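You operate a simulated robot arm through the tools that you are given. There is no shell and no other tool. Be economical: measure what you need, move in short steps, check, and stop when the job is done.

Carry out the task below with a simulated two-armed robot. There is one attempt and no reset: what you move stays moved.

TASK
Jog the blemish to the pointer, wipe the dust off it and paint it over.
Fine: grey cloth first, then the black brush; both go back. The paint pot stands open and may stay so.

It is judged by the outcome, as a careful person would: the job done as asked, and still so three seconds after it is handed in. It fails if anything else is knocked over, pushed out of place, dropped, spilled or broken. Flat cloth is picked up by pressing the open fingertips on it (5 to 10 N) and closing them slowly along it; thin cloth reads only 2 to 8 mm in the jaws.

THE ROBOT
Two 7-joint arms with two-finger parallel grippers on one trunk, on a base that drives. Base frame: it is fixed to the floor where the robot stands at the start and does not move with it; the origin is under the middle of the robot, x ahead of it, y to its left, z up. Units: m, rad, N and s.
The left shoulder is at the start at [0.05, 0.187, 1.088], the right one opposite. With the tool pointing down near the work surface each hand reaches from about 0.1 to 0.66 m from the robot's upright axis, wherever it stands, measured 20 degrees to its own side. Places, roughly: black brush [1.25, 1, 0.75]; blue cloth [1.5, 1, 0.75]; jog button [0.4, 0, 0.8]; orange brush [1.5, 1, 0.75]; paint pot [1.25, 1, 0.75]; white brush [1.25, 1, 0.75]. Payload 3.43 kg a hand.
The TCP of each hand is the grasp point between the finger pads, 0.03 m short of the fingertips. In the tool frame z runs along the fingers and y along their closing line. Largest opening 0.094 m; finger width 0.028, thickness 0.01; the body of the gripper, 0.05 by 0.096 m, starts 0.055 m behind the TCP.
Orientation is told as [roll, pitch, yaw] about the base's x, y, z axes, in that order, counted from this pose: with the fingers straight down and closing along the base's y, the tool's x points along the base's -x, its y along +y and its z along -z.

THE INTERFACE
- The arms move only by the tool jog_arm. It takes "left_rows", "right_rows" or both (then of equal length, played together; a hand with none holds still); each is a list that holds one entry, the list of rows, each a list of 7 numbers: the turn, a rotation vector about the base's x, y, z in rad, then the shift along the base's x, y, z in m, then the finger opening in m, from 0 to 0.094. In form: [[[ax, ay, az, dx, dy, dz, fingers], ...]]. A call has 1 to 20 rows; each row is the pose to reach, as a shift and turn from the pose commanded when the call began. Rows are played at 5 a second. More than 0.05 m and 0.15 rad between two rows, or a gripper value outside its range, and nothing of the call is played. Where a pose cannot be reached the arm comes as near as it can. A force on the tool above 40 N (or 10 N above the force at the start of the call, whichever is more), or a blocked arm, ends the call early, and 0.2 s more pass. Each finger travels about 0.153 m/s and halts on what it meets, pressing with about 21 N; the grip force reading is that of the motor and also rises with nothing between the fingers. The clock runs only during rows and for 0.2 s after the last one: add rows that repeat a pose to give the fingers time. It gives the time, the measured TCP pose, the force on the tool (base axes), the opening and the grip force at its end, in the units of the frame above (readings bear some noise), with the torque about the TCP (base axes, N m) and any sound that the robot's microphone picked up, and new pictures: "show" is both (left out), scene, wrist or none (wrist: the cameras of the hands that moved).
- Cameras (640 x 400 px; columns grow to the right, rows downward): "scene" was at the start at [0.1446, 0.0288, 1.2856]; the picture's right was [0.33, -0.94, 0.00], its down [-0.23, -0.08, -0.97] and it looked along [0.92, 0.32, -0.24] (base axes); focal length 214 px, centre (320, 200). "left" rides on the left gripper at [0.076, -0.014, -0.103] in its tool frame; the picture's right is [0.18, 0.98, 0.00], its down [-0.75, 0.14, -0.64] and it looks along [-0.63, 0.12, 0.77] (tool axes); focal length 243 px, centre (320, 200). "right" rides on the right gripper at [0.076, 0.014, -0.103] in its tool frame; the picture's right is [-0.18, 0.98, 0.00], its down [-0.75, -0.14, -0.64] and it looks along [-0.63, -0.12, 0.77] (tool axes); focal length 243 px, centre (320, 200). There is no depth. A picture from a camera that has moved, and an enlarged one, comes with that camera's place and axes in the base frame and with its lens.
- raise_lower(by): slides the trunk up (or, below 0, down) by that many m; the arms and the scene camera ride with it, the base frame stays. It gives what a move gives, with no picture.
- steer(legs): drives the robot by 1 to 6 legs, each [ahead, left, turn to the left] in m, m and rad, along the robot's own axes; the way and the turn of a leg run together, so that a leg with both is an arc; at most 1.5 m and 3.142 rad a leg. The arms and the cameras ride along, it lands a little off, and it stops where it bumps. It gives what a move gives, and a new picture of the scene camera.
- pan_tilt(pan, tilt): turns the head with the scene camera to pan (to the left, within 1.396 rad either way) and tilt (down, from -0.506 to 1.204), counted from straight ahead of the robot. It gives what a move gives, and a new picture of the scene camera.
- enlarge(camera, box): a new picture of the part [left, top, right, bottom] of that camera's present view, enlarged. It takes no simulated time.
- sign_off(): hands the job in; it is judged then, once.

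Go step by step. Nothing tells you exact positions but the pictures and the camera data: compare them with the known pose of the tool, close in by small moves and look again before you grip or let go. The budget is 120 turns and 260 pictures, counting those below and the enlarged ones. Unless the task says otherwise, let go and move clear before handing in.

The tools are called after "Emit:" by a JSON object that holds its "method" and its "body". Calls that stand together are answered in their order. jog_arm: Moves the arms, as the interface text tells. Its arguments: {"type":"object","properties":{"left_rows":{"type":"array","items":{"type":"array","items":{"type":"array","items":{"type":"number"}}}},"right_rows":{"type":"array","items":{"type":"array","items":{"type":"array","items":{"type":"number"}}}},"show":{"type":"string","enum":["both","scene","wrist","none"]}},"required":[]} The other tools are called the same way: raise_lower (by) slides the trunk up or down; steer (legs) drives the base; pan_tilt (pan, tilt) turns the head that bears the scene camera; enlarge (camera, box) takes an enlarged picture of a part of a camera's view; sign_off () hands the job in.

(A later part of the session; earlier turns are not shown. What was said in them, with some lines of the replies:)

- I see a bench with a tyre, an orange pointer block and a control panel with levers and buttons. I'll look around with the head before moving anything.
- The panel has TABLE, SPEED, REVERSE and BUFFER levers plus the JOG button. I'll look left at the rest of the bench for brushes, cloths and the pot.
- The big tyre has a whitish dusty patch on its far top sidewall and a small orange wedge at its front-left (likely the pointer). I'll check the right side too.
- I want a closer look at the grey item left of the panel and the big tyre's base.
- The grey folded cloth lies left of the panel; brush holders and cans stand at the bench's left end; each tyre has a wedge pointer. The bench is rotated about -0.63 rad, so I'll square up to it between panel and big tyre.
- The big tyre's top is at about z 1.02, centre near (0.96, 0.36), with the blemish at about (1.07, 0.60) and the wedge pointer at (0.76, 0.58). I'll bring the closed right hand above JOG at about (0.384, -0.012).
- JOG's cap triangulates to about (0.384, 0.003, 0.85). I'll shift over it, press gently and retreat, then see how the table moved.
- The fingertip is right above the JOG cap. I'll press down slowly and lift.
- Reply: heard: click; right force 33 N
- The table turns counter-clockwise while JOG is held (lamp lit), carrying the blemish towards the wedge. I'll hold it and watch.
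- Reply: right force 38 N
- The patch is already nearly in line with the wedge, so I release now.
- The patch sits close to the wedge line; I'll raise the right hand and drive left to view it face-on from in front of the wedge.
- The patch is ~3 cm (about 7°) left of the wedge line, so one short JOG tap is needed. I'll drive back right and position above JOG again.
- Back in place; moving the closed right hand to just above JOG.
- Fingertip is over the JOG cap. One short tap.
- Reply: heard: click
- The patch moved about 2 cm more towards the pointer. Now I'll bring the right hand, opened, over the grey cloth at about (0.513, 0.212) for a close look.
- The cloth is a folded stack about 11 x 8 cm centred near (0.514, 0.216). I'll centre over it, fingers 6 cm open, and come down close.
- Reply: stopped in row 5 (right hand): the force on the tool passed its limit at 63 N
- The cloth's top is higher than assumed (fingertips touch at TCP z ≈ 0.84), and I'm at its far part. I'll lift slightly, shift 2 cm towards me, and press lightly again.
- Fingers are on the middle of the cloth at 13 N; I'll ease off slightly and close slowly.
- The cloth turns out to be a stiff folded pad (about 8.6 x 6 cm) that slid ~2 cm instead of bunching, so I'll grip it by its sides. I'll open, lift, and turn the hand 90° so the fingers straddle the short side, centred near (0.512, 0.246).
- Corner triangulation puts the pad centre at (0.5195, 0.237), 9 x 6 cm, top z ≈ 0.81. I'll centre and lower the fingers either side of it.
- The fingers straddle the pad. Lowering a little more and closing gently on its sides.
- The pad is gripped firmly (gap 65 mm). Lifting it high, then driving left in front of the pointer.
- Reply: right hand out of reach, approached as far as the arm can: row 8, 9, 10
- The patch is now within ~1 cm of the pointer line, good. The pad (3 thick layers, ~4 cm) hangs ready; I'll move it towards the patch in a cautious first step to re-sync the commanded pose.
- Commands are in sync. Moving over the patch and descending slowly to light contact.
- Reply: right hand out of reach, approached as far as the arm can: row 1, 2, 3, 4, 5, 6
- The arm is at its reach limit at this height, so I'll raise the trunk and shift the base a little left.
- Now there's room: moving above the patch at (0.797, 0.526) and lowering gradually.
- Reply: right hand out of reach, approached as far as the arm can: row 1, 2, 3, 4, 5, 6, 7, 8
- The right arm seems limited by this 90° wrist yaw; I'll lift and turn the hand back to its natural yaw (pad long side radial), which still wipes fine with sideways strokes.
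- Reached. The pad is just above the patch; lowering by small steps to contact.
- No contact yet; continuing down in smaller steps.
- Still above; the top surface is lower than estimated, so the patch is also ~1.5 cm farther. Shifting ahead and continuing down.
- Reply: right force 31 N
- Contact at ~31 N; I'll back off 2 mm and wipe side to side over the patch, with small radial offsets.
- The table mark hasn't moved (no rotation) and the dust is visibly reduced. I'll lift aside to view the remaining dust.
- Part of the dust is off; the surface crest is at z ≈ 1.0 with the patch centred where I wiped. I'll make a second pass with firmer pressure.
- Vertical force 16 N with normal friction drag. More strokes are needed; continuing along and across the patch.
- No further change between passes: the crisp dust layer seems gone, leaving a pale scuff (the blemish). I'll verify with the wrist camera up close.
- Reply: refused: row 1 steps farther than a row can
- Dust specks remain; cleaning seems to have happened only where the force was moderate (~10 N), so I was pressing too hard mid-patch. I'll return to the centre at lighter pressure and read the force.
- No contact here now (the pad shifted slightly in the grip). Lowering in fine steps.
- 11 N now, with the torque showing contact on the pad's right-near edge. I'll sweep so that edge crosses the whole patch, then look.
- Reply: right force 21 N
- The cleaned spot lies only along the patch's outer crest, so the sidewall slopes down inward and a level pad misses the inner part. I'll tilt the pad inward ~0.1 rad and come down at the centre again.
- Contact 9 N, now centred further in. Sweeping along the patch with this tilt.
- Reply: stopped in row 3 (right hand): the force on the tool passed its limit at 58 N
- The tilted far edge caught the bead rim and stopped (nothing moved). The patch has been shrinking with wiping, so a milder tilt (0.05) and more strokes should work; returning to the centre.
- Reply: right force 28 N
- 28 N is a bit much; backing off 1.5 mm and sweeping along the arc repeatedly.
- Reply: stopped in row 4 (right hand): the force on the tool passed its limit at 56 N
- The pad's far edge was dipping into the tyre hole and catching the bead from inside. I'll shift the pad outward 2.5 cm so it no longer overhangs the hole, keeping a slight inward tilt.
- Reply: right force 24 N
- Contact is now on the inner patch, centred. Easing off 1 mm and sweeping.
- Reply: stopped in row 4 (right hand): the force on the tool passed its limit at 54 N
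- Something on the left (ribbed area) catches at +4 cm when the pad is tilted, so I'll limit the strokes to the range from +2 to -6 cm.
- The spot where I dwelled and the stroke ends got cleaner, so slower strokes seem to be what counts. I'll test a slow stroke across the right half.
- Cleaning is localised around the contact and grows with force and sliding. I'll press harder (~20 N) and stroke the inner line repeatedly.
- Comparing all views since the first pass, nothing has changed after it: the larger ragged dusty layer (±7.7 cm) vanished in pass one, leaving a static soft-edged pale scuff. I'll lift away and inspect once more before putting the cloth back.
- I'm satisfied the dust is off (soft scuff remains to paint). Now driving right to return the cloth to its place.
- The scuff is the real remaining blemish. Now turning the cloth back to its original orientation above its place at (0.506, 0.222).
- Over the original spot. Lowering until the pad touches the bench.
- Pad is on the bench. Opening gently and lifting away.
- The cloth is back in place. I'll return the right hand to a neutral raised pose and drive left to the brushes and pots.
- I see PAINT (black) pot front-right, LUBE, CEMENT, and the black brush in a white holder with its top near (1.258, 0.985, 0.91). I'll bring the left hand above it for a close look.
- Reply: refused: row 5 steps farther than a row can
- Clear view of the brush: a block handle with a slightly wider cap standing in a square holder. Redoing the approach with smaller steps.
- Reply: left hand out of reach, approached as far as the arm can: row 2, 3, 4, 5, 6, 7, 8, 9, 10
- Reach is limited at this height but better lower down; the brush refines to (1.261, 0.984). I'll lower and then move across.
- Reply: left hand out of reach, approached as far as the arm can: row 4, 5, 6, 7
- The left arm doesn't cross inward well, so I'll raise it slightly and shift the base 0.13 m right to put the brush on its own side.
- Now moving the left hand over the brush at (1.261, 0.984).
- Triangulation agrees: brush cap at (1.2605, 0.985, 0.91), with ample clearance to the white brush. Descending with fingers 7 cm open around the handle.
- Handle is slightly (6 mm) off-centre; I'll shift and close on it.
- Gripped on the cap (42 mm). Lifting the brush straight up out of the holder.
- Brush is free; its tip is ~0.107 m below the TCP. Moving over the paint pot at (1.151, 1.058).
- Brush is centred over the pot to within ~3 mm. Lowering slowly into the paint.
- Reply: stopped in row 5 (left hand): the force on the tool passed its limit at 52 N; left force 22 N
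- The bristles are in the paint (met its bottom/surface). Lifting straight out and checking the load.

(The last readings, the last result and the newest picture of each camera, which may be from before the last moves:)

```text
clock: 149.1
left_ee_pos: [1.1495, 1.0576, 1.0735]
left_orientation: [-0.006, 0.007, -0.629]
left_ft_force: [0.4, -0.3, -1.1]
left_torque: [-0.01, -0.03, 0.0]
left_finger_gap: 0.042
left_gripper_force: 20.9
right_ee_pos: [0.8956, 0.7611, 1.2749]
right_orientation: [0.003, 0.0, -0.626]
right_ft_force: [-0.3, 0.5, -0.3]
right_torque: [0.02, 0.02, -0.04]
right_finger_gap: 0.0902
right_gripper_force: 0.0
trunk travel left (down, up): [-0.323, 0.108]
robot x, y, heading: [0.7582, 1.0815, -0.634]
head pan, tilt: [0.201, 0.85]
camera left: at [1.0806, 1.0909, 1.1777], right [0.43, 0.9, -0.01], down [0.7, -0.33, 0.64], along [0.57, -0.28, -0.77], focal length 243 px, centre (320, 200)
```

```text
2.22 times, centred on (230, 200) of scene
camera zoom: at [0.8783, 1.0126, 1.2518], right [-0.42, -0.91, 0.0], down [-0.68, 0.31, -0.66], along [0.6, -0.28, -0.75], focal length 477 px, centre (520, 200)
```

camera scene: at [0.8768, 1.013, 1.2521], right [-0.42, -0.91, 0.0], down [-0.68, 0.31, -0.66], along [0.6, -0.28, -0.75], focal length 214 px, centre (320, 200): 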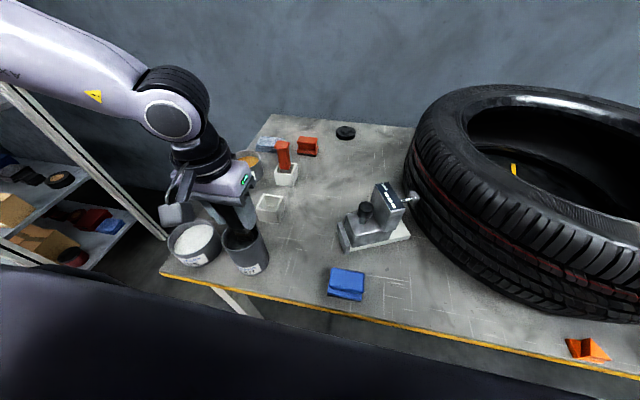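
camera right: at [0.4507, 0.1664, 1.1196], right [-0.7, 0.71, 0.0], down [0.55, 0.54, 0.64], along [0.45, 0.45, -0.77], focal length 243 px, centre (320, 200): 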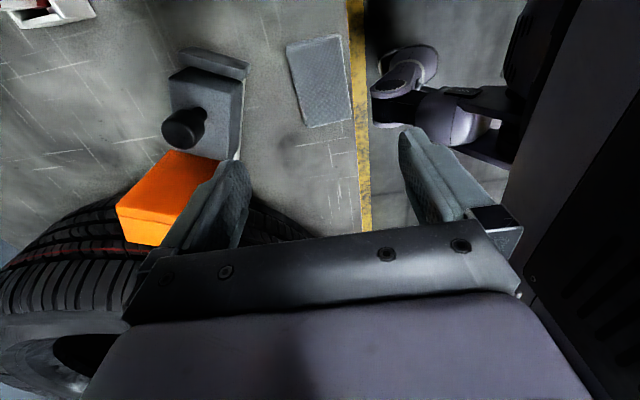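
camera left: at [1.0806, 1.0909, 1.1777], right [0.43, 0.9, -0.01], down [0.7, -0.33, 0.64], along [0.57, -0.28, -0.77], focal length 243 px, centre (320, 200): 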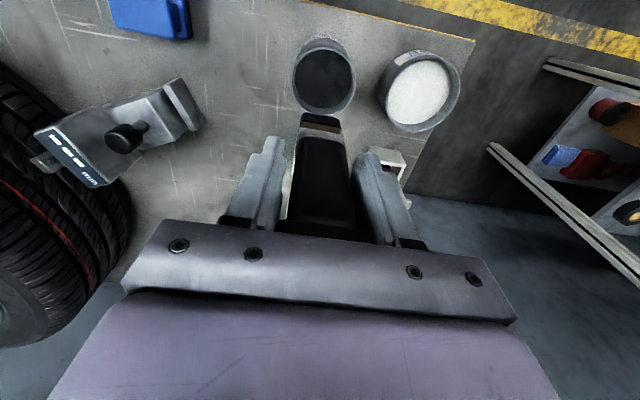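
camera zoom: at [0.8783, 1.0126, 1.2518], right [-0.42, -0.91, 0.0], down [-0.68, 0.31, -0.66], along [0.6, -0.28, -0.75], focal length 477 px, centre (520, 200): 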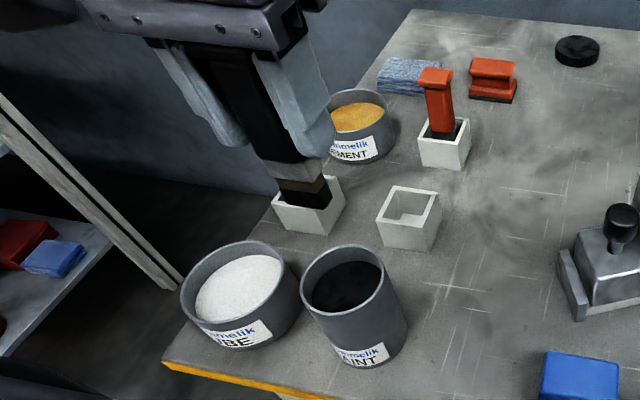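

The bristles carry black paint. Raising the trunk and driving right so the patch lies on the left hand's own side.

Emit:
{"method": "raise_lower", "body": {"by": 0.1}}

Emit:
{"method": "steer", "body": {"legs": [[0, -0.63, 0]]}}

Emit:
{"method": "enlarge", "body": {"camera": "left", "box": [160, 0, 480, 220]}}

```text
clock: 150.4
left_ee_pos: [1.15, 1.0584, 1.1742]
left_orientation: [-0.006, 0.007, -0.627]
left_ft_force: [0.2, 0.2, 0.0]
left_torque: [-0.01, -0.01, -0.03]
left_finger_gap: 0.0418
left_gripper_force: 20.7
right_ee_pos: [0.8969, 0.7615, 1.3762]
right_orientation: [0.004, 0.0, -0.626]
right_ft_force: [0.3, 0.2, 0.5]
right_torque: [0.02, -0.01, -0.04]
right_finger_gap: 0.0901
right_gripper_force: 0.0
trunk travel left (down, up): [-0.423, 0.008]
robot x, y, heading: [0.7615, 1.0781, -0.631]
head pan, tilt: [0.201, 0.85]
```

```text
clock: 156.4
left_ee_pos: [0.7787, 0.5484, 1.1739]
left_orientation: [-0.007, 0.007, -0.626]
left_ft_force: [-0.5, 0.9, -0.8]
left_torque: [-0.01, 0.01, 0.01]
left_finger_gap: 0.0417
left_gripper_force: 20.7
right_ee_pos: [0.5262, 0.2531, 1.3756]
right_orientation: [0.002, 0.001, -0.623]
right_ft_force: [-0.3, 0.3, -0.3]
right_torque: [-0.03, 0.03, 0.0]
right_finger_gap: 0.0899
right_gripper_force: 0.1
trunk travel left (down, up): [-0.423, 0.008]
robot x, y, heading: [0.389, 0.5731, -0.63]
head pan, tilt: [0.201, 0.85]
camera scene: at [0.5081, 0.5045, 1.3518], right [-0.41, -0.91, 0.0], down [-0.68, 0.31, -0.66], along [0.6, -0.27, -0.75], focal length 214 px, centre (320, 200)
```

scene: 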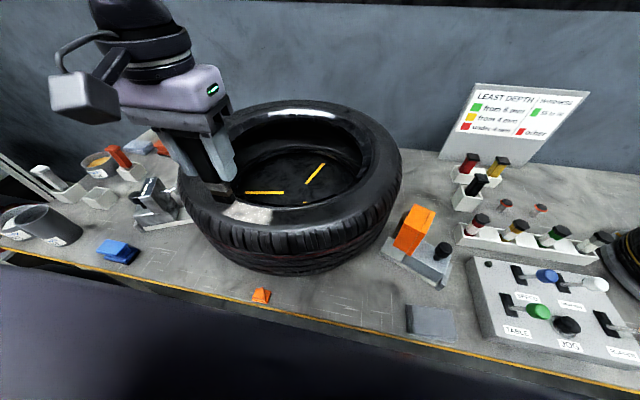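

```text
1.82 times, centred on (320, 110) of left
camera zoom: at [0.7102, 0.5832, 1.2773], right [0.43, 0.9, -0.01], down [0.7, -0.33, 0.64], along [0.57, -0.28, -0.77], focal length 441 px, centre (320, 364)
```

zoom: 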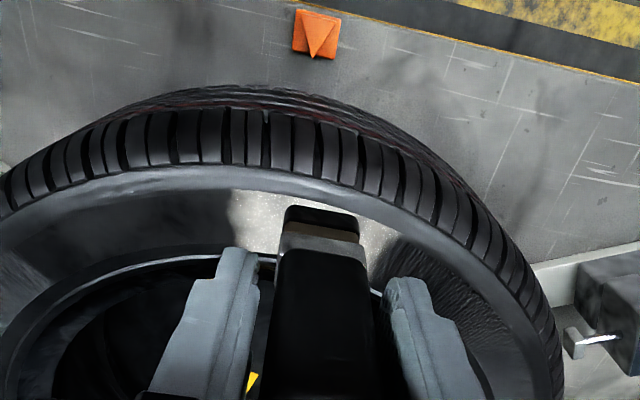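

The painted brush hangs above the patch, which measures ~11.5 cm long, centred near (0.816, 0.525). I'll come down over the centre and feel for contact.

Emit:
{"method": "jog_arm", "body": {"left_rows": [[[0, 0, 0, 0.018, -0.012, -0.02, 0.01], [0, 0, 0, 0.037, -0.0237, -0.05, 0.01], [0, 0, 0, 0.037, -0.0237, -0.064, 0.01], [0, 0, 0, 0.037, -0.0237, -0.07, 0.01], [0, 0, 0, 0.037, -0.0237, -0.074, 0.01], [0, 0, 0, 0.037, -0.0237, -0.078, 0.01]]], "show": "wrist"}}

Emit:
{"method": "enlarge", "body": {"camera": "scene", "box": [170, 140, 350, 270]}}

```text
clock: 157.8
left_ee_pos: [0.817, 0.5266, 1.0962]
left_orientation: [-0.007, 0.006, -0.626]
left_ft_force: [-1.1, 0.0, -1.6]
left_torque: [0.01, 0.0, 0.04]
left_finger_gap: 0.0416
left_gripper_force: 21.6
right_ee_pos: [0.5272, 0.2527, 1.3757]
right_orientation: [0.002, 0.0, -0.622]
right_ft_force: [-0.4, 0.5, -0.4]
right_torque: [0.02, -0.01, -0.02]
right_finger_gap: 0.09
right_gripper_force: 0.1
trunk travel left (down, up): [-0.423, 0.008]
robot x, y, heading: [0.3925, 0.5721, -0.628]
head pan, tilt: [0.201, 0.85]
camera left: at [0.7474, 0.5595, 1.199], right [0.43, 0.9, -0.01], down [0.7, -0.33, 0.64], along [0.57, -0.28, -0.77], focal length 243 px, centre (320, 200)
```

left: 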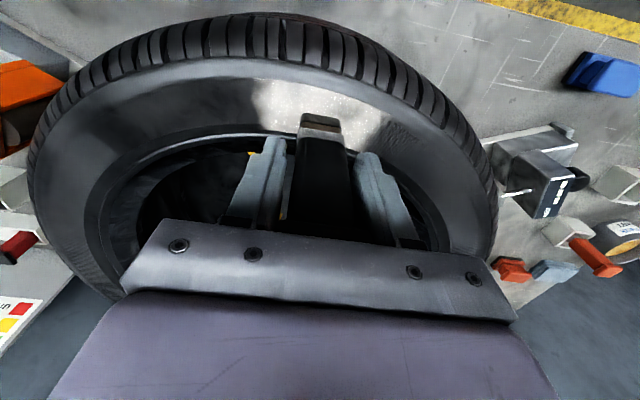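

```text
3.08 times, centred on (260, 205) of scene
camera zoom: at [0.5082, 0.5046, 1.3518], right [-0.41, -0.91, 0.0], down [-0.68, 0.31, -0.66], along [0.6, -0.27, -0.75], focal length 660 px, centre (505, 185)
```

zoom: 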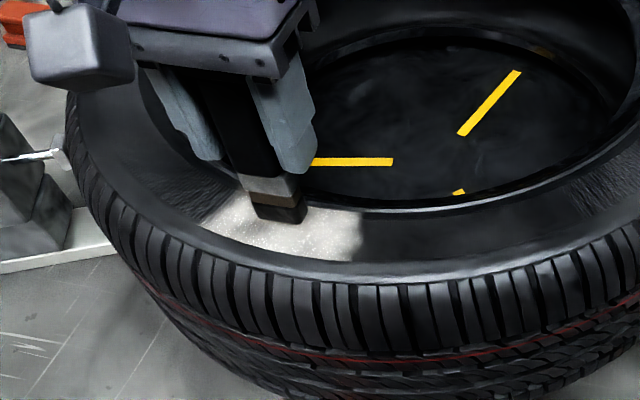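

Very close above the patch. Continuing down in small steps.

Emit:
{"method": "jog_arm", "body": {"left_rows": [[[0, 0, 0, 0, 0, -0.003, 0.01], [0, 0, 0, 0, 0, -0.006, 0.01], [0, 0, 0, 0, 0, -0.009, 0.01]]], "show": "none"}}

```text
clock: 158.6
left_ee_pos: [0.8159, 0.525, 1.088]
left_orientation: [-0.007, 0.007, -0.627]
left_ft_force: [-0.2, 0.9, 3.9]
left_torque: [0.08, -0.08, -0.01]
left_finger_gap: 0.0418
left_gripper_force: 21.1
right_ee_pos: [0.5256, 0.2526, 1.3759]
right_orientation: [0.002, -0.001, -0.622]
right_ft_force: [0.2, 0.0, -0.1]
right_torque: [0.01, 0.0, 0.02]
right_finger_gap: 0.0899
right_gripper_force: 0.1
trunk travel left (down, up): [-0.423, 0.008]
robot x, y, heading: [0.3934, 0.5736, -0.624]
head pan, tilt: [0.201, 0.85]
```

Light contact (4 N). Pressing 1 mm more and painting along the arc of the patch.

Emit:
{"method": "jog_arm", "body": {"left_rows": [[[0, 0, 0, 0, 0, -0.001, 0.01], [0, 0, 0, 0.0093, 0.0118, -0.001, 0.01], [0, 0, 0, 0.0192, 0.0231, -0.001, 0.01], [0, 0, 0, 0.03, 0.0338, -0.001, 0.01], [0, 0, 0, 0.0376, 0.0407, -0.001, 0.01], [0, 0, 0, 0.03, 0.0338, -0.001, 0.01], [0, 0, 0, 0.0192, 0.0231, -0.001, 0.01], [0, 0, 0, 0.0093, 0.0118, -0.001, 0.01], [0, 0, 0, 0, 0, -0.001, 0.01], [0, 0, 0, -0.0085, -0.0124, -0.001, 0.01], [0, 0, 0, -0.0162, -0.0253, -0.001, 0.01], [0, 0, 0, -0.0232, -0.0388, -0.001, 0.01], [0, 0, 0, -0.0274, -0.0481, -0.001, 0.01]]], "show": "wrist"}}

Emit:
{"method": "enlarge", "body": {"camera": "scene", "box": [170, 140, 350, 270]}}

Emit:
{"method": "enlarge", "body": {"camera": "left", "box": [220, 40, 480, 220]}}

```text
clock: 161.4
left_ee_pos: [0.7889, 0.4782, 1.0864]
left_orientation: [-0.006, 0.008, -0.626]
left_ft_force: [-0.3, 0.7, -0.8]
left_torque: [0.04, -0.01, -0.02]
left_finger_gap: 0.042
left_gripper_force: 21.4
right_ee_pos: [0.526, 0.2525, 1.3761]
right_orientation: [0.001, 0.0, -0.622]
right_ft_force: [0.4, 0.5, 0.3]
right_torque: [-0.02, -0.01, -0.03]
right_finger_gap: 0.09
right_gripper_force: 0.0
trunk travel left (down, up): [-0.423, 0.008]
robot x, y, heading: [0.3901, 0.5738, -0.634]
head pan, tilt: [0.201, 0.85]
camera left: at [0.72, 0.5116, 1.189], right [0.43, 0.9, -0.01], down [0.7, -0.33, 0.64], along [0.57, -0.28, -0.77], focal length 243 px, centre (320, 200)
```

left: 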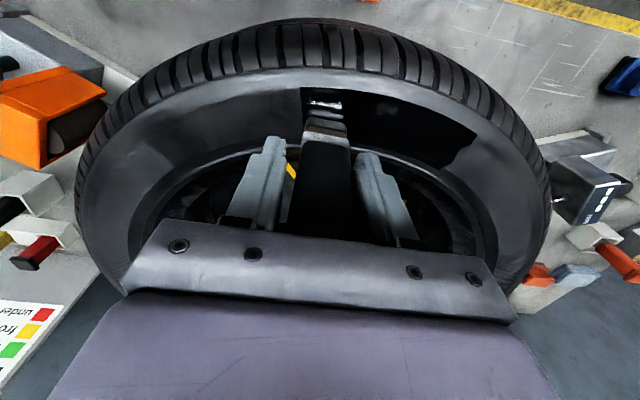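

```text
3.08 times, centred on (260, 205) of scene
camera zoom: at [0.5082, 0.5046, 1.3518], right [-0.41, -0.91, 0.0], down [-0.68, 0.31, -0.66], along [0.6, -0.27, -0.75], focal length 660 px, centre (505, 185)
```

zoom: 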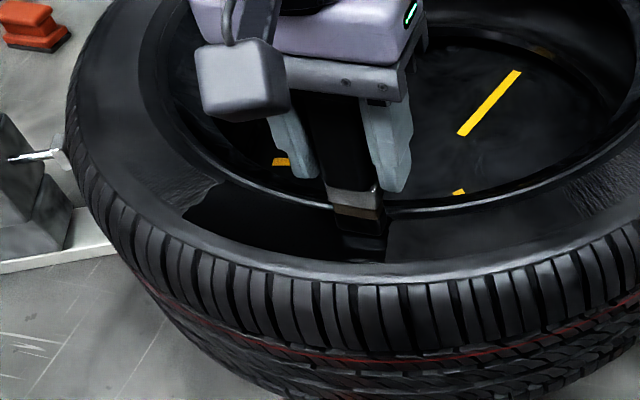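

```text
2.22 times, centred on (350, 130) of left
camera zoom: at [0.72, 0.5116, 1.189], right [0.43, 0.9, -0.01], down [0.7, -0.33, 0.64], along [0.57, -0.28, -0.77], focal length 539 px, centre (253, 356)
```

zoom: 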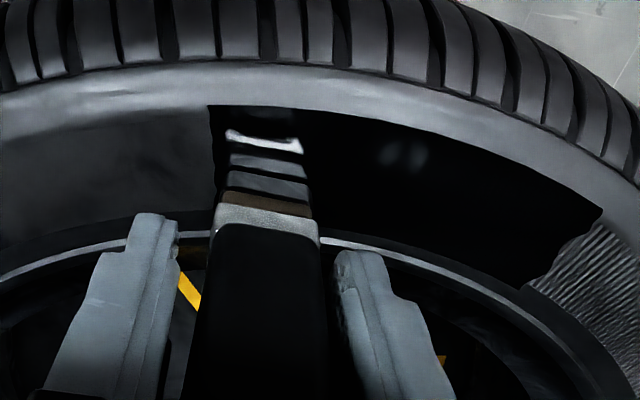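

The patch is now covered in glossy black paint. Lifting off and checking it fully before returning the brush.

Emit:
{"method": "jog_arm", "body": {"left_rows": [[[0, 0, 0, 0, 0, 0.03, 0.01], [0, 0, 0, -0.01, 0.006, 0.06, 0.01], [0, 0, 0, -0.02, 0.03, 0.085, 0.01], [0, 0, 0, -0.02, 0.06, 0.09, 0.01], [0, 0, 0, -0.018, 0.08, 0.09, 0.01]]], "show": "none"}}

Emit:
{"method": "enlarge", "body": {"camera": "scene", "box": [180, 150, 340, 270]}}

Emit:
{"method": "enlarge", "body": {"camera": "left", "box": [180, 20, 460, 200]}}

```text
clock: 162.6
left_ee_pos: [0.7703, 0.5588, 1.1768]
left_orientation: [-0.006, 0.007, -0.628]
left_ft_force: [-0.3, -0.2, -0.7]
left_torque: [-0.02, -0.02, 0.0]
left_finger_gap: 0.0416
left_gripper_force: 21.0
right_ee_pos: [0.5267, 0.253, 1.3753]
right_orientation: [0.001, -0.001, -0.624]
right_ft_force: [-0.3, 0.4, 0.4]
right_torque: [0.0, 0.0, 0.02]
right_finger_gap: 0.0903
right_gripper_force: 0.2
trunk travel left (down, up): [-0.423, 0.008]
robot x, y, heading: [0.3932, 0.5716, -0.629]
head pan, tilt: [0.201, 0.85]
```

```text
3.33 times, centred on (260, 210) of scene
camera zoom: at [0.5081, 0.5051, 1.3518], right [-0.41, -0.91, 0.0], down [-0.68, 0.31, -0.66], along [0.6, -0.27, -0.75], focal length 715 px, centre (520, 167)
```

zoom: 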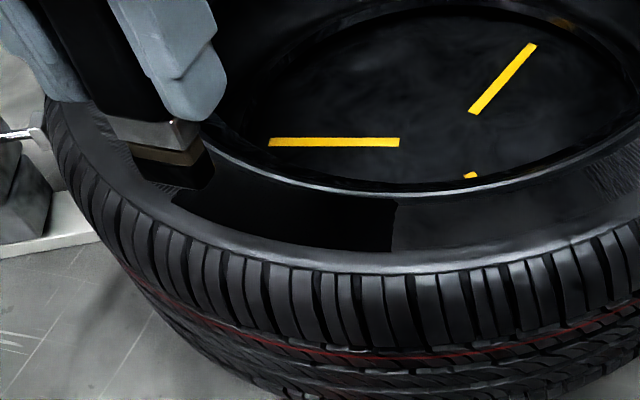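

```text
2.22 times, centred on (320, 110) of left
camera zoom: at [0.7015, 0.5917, 1.2796], right [0.43, 0.9, -0.01], down [0.7, -0.33, 0.64], along [0.57, -0.28, -0.77], focal length 539 px, centre (320, 400)
```

zoom: 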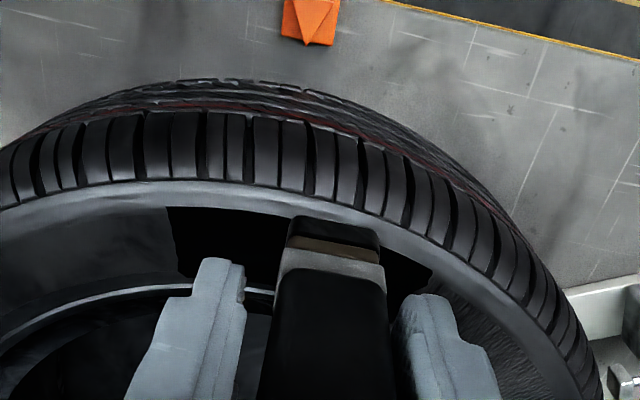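

The blemish is fully covered in black. Driving back left to return the brush to its holder.

Emit:
{"method": "steer", "body": {"legs": [[0, 0.63, 0]]}}

Emit:
{"method": "raise_lower", "body": {"by": -0.1}}

```text
clock: 168.6
left_ee_pos: [1.1404, 1.0666, 1.1768]
left_orientation: [-0.007, 0.006, -0.626]
left_ft_force: [-0.9, -0.1, -0.4]
left_torque: [0.02, -0.03, 0.0]
left_finger_gap: 0.0418
left_gripper_force: 21.5
right_ee_pos: [0.897, 0.7604, 1.3761]
right_orientation: [0.002, -0.002, -0.622]
right_ft_force: [-0.2, -0.6, -0.5]
right_torque: [-0.01, -0.01, 0.0]
right_finger_gap: 0.0902
right_gripper_force: 0.0
trunk travel left (down, up): [-0.423, 0.008]
robot x, y, heading: [0.76, 1.0814, -0.624]
head pan, tilt: [0.201, 0.85]
camera scene: at [0.8774, 1.0129, 1.3518], right [-0.41, -0.91, 0.0], down [-0.68, 0.31, -0.66], along [0.6, -0.27, -0.75], focal length 214 px, centre (320, 200)
```

scene: 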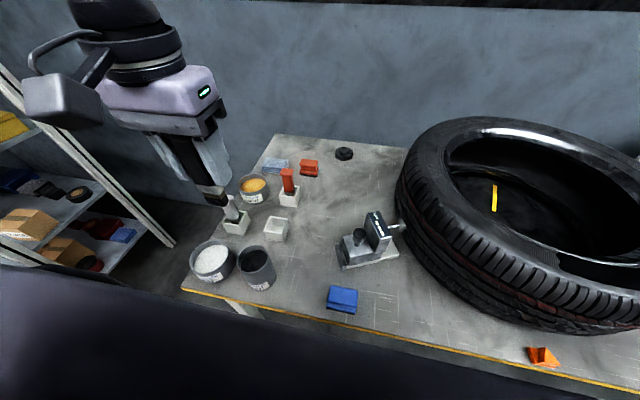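

```text
clock: 169.9
left_ee_pos: [1.1395, 1.0653, 1.0768]
left_orientation: [-0.006, 0.006, -0.628]
left_ft_force: [-0.3, -0.2, 0.6]
left_torque: [0.01, 0.04, 0.02]
left_finger_gap: 0.0419
left_gripper_force: 20.5
right_ee_pos: [0.8958, 0.761, 1.2751]
right_orientation: [0.002, 0.002, -0.622]
right_ft_force: [-0.5, 0.2, -0.7]
right_torque: [0.03, -0.01, 0.0]
right_finger_gap: 0.0903
right_gripper_force: 0.0
trunk travel left (down, up): [-0.323, 0.108]
robot x, y, heading: [0.7567, 1.0814, -0.631]
head pan, tilt: [0.201, 0.85]
```

Moving the brush above its holder at (1.2633, 0.9889).

Emit:
{"method": "jog_arm", "body": {"left_rows": [[[-0.002, -0.003, 0, 0.031, -0.019, -0.01, 0.01], [-0.004, -0.0057, 0, 0.062, -0.038, -0.02, 0.01], [-0.004, -0.0057, 0, 0.093, -0.057, -0.03, 0.01], [-0.004, -0.0057, 0, 0.124, -0.0765, -0.04, 0.01], [-0.004, -0.0057, 0, 0.124, -0.0765, -0.055, 0.01], [-0.004, -0.0057, 0, 0.124, -0.0765, -0.06, 0.01], [-0.004, -0.0057, 0, 0.124, -0.0765, -0.06, 0.01]]]}}

Emit:
{"method": "enlarge", "body": {"camera": "left", "box": [220, 20, 420, 180]}}

Emit:
{"method": "enlarge", "body": {"camera": "scene", "box": [190, 110, 330, 230]}}

```text
clock: 171.5
left_ee_pos: [1.2627, 0.9892, 1.0168]
left_orientation: [-0.007, 0.0, -0.627]
left_ft_force: [0.1, -0.5, 0.2]
left_torque: [-0.04, 0.02, -0.02]
left_finger_gap: 0.0416
left_gripper_force: 20.8
right_ee_pos: [0.8965, 0.7612, 1.2756]
right_orientation: [0.002, -0.001, -0.622]
right_ft_force: [0.2, 0.2, 1.1]
right_torque: [-0.02, 0.0, 0.01]
right_finger_gap: 0.0898
right_gripper_force: 0.1
trunk travel left (down, up): [-0.323, 0.108]
robot x, y, heading: [0.7604, 1.0804, -0.63]
head pan, tilt: [0.201, 0.85]
camera scene: at [0.8773, 1.0128, 1.2518], right [-0.41, -0.91, 0.0], down [-0.68, 0.31, -0.66], along [0.6, -0.27, -0.75], focal length 214 px, centre (320, 200)
camera left: at [1.1939, 1.0228, 1.1185], right [0.43, 0.9, -0.01], down [0.7, -0.32, 0.64], along [0.58, -0.28, -0.77], focal length 243 px, centre (320, 200)
```

scene: 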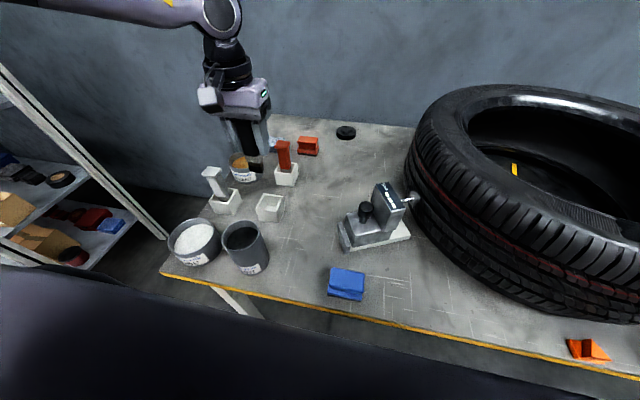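
left: 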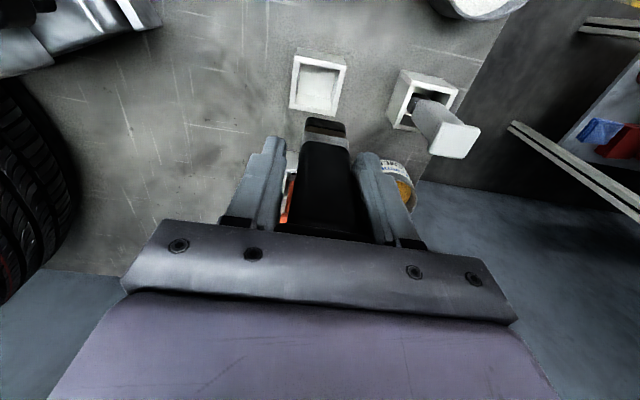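

```text
2.50 times, centred on (320, 100) of left
camera zoom: at [1.1939, 1.0228, 1.1185], right [0.43, 0.9, -0.01], down [0.7, -0.32, 0.64], along [0.58, -0.28, -0.77], focal length 606 px, centre (320, 450)
```

zoom: 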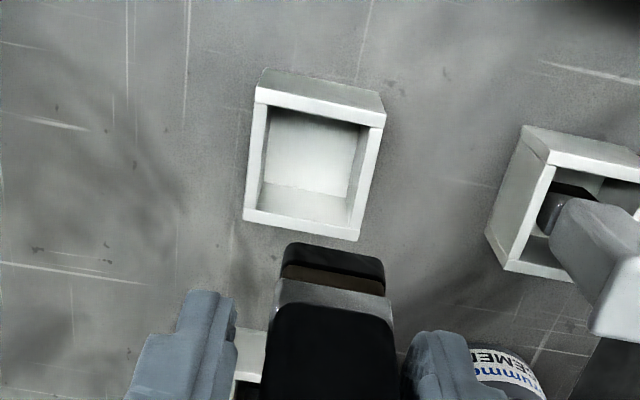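

```text
3.33 times, centred on (260, 170) of scene
camera zoom: at [0.8773, 1.0128, 1.2518], right [-0.41, -0.91, 0.0], down [-0.68, 0.31, -0.66], along [0.6, -0.27, -0.75], focal length 715 px, centre (520, 300)
```

zoom: 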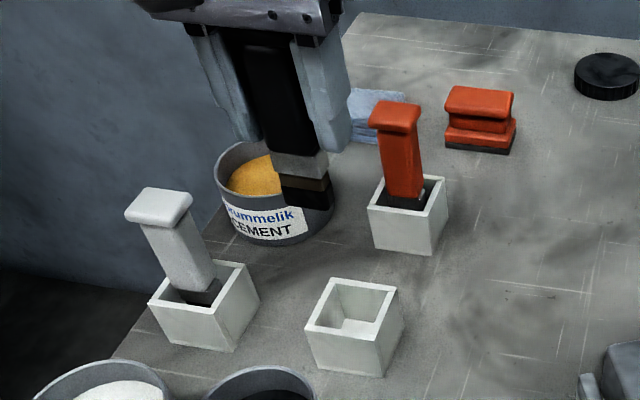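

Alignment with the empty holder looks right (within ~4 mm). Lowering the brush in, slowly.

Emit:
{"method": "jog_arm", "body": {"left_rows": [[[0, 0, 0, -0.0005, -0.002, -0.03, 0.01], [0, 0, 0, -0.0005, -0.002, -0.06, 0.01], [0, 0, 0, -0.0005, -0.002, -0.08, 0.01], [0, 0, 0, -0.0005, -0.002, -0.1, 0.01], [0, 0, 0, -0.0005, -0.002, -0.115, 0.01], [0, 0, 0, -0.0005, -0.002, -0.125, 0.01], [0, 0, 0, -0.0005, -0.002, -0.13, 0.01]]]}}

Emit:
{"method": "enlarge", "body": {"camera": "scene", "box": [190, 110, 330, 230]}}

```text
clock: 173.1
left_ee_pos: [1.2644, 0.9868, 0.8862]
left_orientation: [-0.008, -0.003, -0.627]
left_ft_force: [-1.2, -1.2, 0.2]
left_torque: [-0.06, 0.05, -0.04]
left_finger_gap: 0.0418
left_gripper_force: 20.8
right_ee_pos: [0.8953, 0.7607, 1.275]
right_orientation: [0.003, -0.001, -0.623]
right_ft_force: [-0.2, -0.4, -1.1]
right_torque: [-0.01, 0.01, -0.02]
right_finger_gap: 0.0902
right_gripper_force: 0.0
trunk travel left (down, up): [-0.323, 0.108]
robot x, y, heading: [0.7608, 1.079, -0.629]
head pan, tilt: [0.201, 0.85]
camera scene: at [0.8772, 1.0127, 1.2518], right [-0.41, -0.91, 0.0], down [-0.68, 0.31, -0.66], along [0.6, -0.27, -0.75], focal length 214 px, centre (320, 200)
camera left: at [1.194, 1.0206, 0.9893], right [0.43, 0.9, -0.01], down [0.69, -0.32, 0.64], along [0.58, -0.28, -0.77], focal length 243 px, centre (320, 200)
```

scene: 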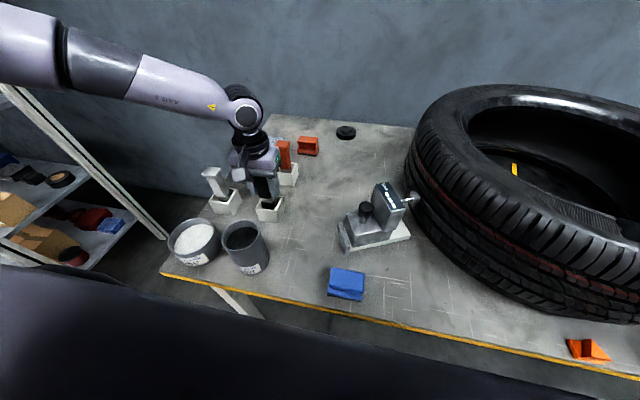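
left: 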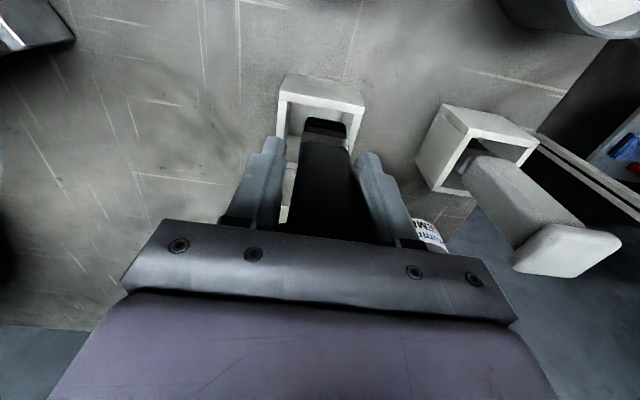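

```text
3.33 times, centred on (260, 170) of scene
camera zoom: at [0.8772, 1.0127, 1.2518], right [-0.41, -0.91, 0.0], down [-0.68, 0.31, -0.66], along [0.6, -0.27, -0.75], focal length 715 px, centre (520, 300)
```

zoom: 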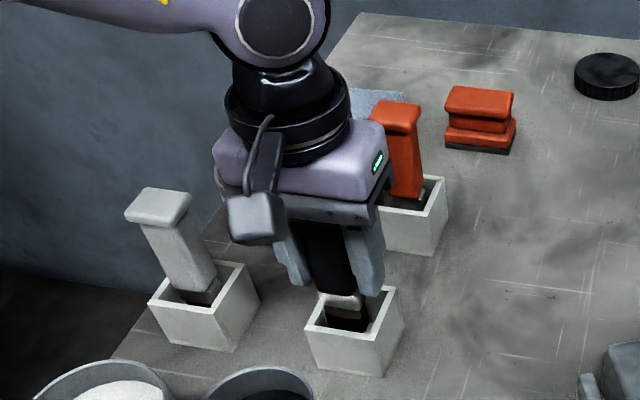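

It's inside the holder. Lowering the last centimetre until it seats.

Emit:
{"method": "jog_arm", "body": {"left_rows": [[[0, 0, 0, -0.001, 0, -0.005, 0.01], [0, 0, 0, -0.001, 0, -0.009, 0.01], [0, 0, 0, -0.001, 0, -0.012, 0.01], [0, 0, 0, -0.001, 0, -0.0145, 0.01]]], "show": "none"}}

```text
clock: 174.1
left_ee_pos: [1.2629, 0.9857, 0.8718]
left_orientation: [-0.005, 0.001, -0.625]
left_ft_force: [-1.9, -2.1, -0.2]
left_torque: [-0.1, 0.08, -0.07]
left_finger_gap: 0.0419
left_gripper_force: 21.4
right_ee_pos: [0.8955, 0.7609, 1.2761]
right_orientation: [0.003, 0.001, -0.624]
right_ft_force: [0.1, -0.3, -0.2]
right_torque: [0.03, -0.01, 0.0]
right_finger_gap: 0.0898
right_gripper_force: 0.1
trunk travel left (down, up): [-0.323, 0.108]
robot x, y, heading: [0.7661, 1.0829, -0.628]
head pan, tilt: [0.201, 0.85]
```

Emit:
{"method": "jog_arm", "body": {"left_rows": [[[0, 0, 0, -0.001, -0.001, -0.003, 0.01], [0, 0, 0, -0.001, -0.001, -0.006, 0.01], [0, 0, 0, -0.001, -0.001, -0.008, 0.01]]], "show": "scene"}}

Emit:
{"method": "enlarge", "body": {"camera": "scene", "box": [190, 110, 330, 230]}}

```text
clock: 174.9
left_ee_pos: [1.2618, 0.9872, 0.8661]
left_orientation: [-0.008, -0.004, -0.626]
left_ft_force: [0.3, 5.0, 13.9]
left_torque: [0.22, 0.03, -0.05]
left_finger_gap: 0.0416
left_gripper_force: 21.0
right_ee_pos: [0.8955, 0.7622, 1.2759]
right_orientation: [0.001, -0.002, -0.621]
right_ft_force: [-0.4, 0.4, 0.0]
right_torque: [0.0, 0.0, 0.01]
right_finger_gap: 0.0901
right_gripper_force: 0.1
trunk travel left (down, up): [-0.323, 0.108]
robot x, y, heading: [0.7594, 1.084, -0.628]
head pan, tilt: [0.201, 0.85]
camera scene: at [0.8763, 1.0135, 1.2523], right [-0.41, -0.91, 0.0], down [-0.68, 0.31, -0.66], along [0.6, -0.27, -0.75], focal length 214 px, centre (320, 200)
```

scene: 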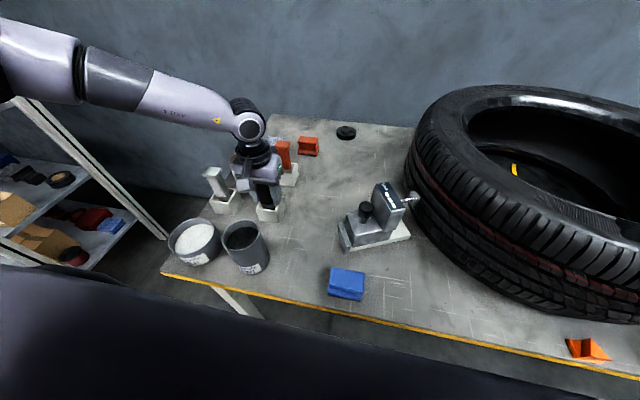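

```text
3.33 times, centred on (260, 170) of scene
camera zoom: at [0.8763, 1.0135, 1.2523], right [-0.41, -0.91, 0.0], down [-0.68, 0.31, -0.66], along [0.6, -0.27, -0.75], focal length 715 px, centre (520, 300)
```

zoom: 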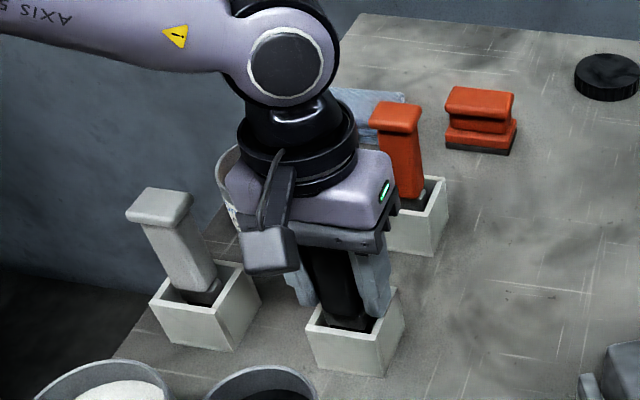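

The brush is seated. Opening and rising clear.

Emit:
{"method": "jog_arm", "body": {"left_rows": [[[0, 0, 0, 0, 0, 0.001, 0.03], [0, 0, 0, 0, 0, 0.001, 0.046], [0, 0, 0, 0, 0, 0.001, 0.06], [0, 0, 0, 0, 0, 0.001, 0.075], [0, 0, 0, 0, 0, 0.001, 0.08], [0, 0, 0, 0, 0, 0.03, 0.08], [0, 0, 0, 0, 0, 0.07, 0.08], [0, 0, 0, 0, 0, 0.11, 0.08], [0, 0, 0, -0.02, 0.015, 0.15, 0.08], [0, 0, 0, -0.05, 0.035, 0.18, 0.08], [0, 0, 0, -0.08, 0.055, 0.21, 0.08]]]}}

Emit:
{"method": "enlarge", "body": {"camera": "scene", "box": [170, 110, 330, 290]}}

```text
clock: 177.3
left_ee_pos: [1.1804, 1.0416, 1.074]
left_orientation: [-0.007, -0.002, -0.626]
left_ft_force: [0.3, 0.8, -0.2]
left_torque: [0.01, 0.01, 0.01]
left_finger_gap: 0.08
left_gripper_force: 0.1
right_ee_pos: [0.895, 0.7615, 1.2759]
right_orientation: [0.002, 0.0, -0.623]
right_ft_force: [-0.6, 0.0, -0.3]
right_torque: [-0.03, -0.03, 0.0]
right_finger_gap: 0.09
right_gripper_force: 0.0
trunk travel left (down, up): [-0.323, 0.108]
robot x, y, heading: [0.7576, 1.0863, -0.63]
head pan, tilt: [0.201, 0.85]
camera scene: at [0.8767, 1.0132, 1.2519], right [-0.41, -0.91, 0.0], down [-0.68, 0.31, -0.66], along [0.6, -0.27, -0.75], focal length 214 px, centre (320, 200)
camera left: at [1.1111, 1.0748, 1.1758], right [0.43, 0.9, -0.01], down [0.7, -0.32, 0.64], along [0.58, -0.28, -0.77], focal length 243 px, centre (320, 200)
```

scene: 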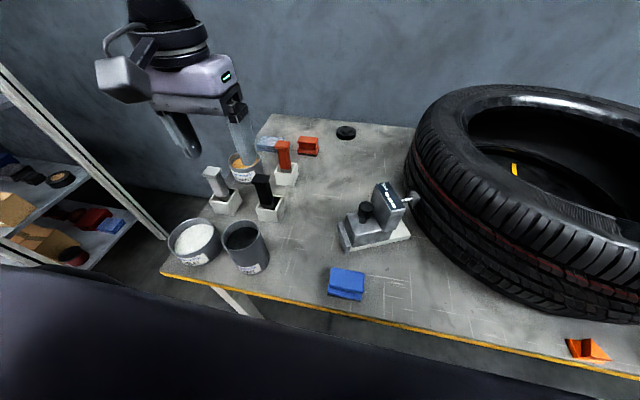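
left: 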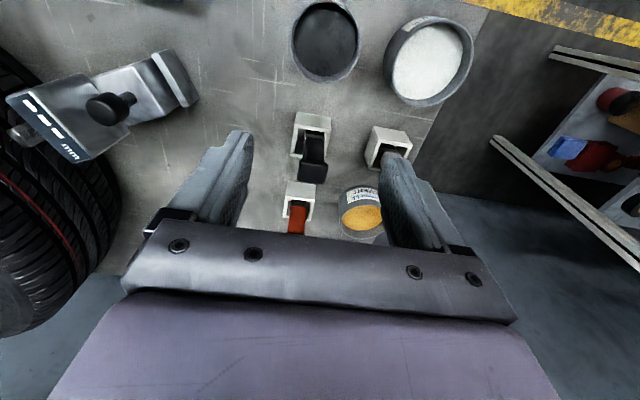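

```text
2.22 times, centred on (250, 200) of scene
camera zoom: at [0.8767, 1.0132, 1.2519], right [-0.41, -0.91, 0.0], down [-0.68, 0.31, -0.66], along [0.6, -0.27, -0.75], focal length 477 px, centre (476, 200)
```

zoom: 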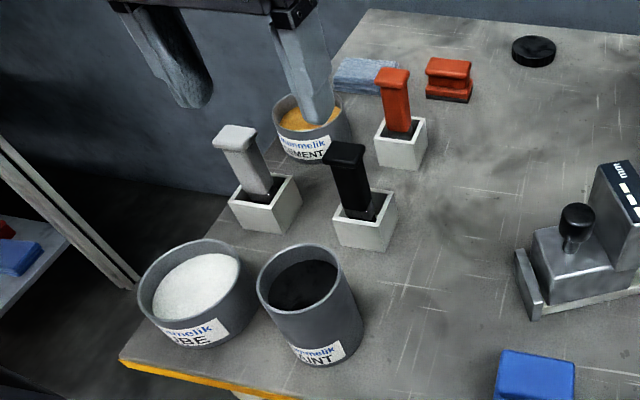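

The brush stands back in its holder, the pot is open and upright, the cloth is back and the blemish is painted at the pointer; both hands are clear. Handing in.

Emit:
{"method": "sign_off", "body": {}}

```text
The job is handed in.
```

The blemish is at the pointer, wiped and painted black. The grey cloth and the black brush are back in their places.

- **Alignment:** the blemish centre is about 1 to 1.5 cm (3–4°) off the pointer line. The pointer still falls well within the patch.
- **Dust:** the dusty layer changed only on the first pass, and later passes made no further difference. I took what was left for the blemish itself, though I could not confirm every speck was gone before painting.
- **Nothing disturbed:** I saw no spills. The paint pot stands open as before, and the tyre table did not shift during wiping.
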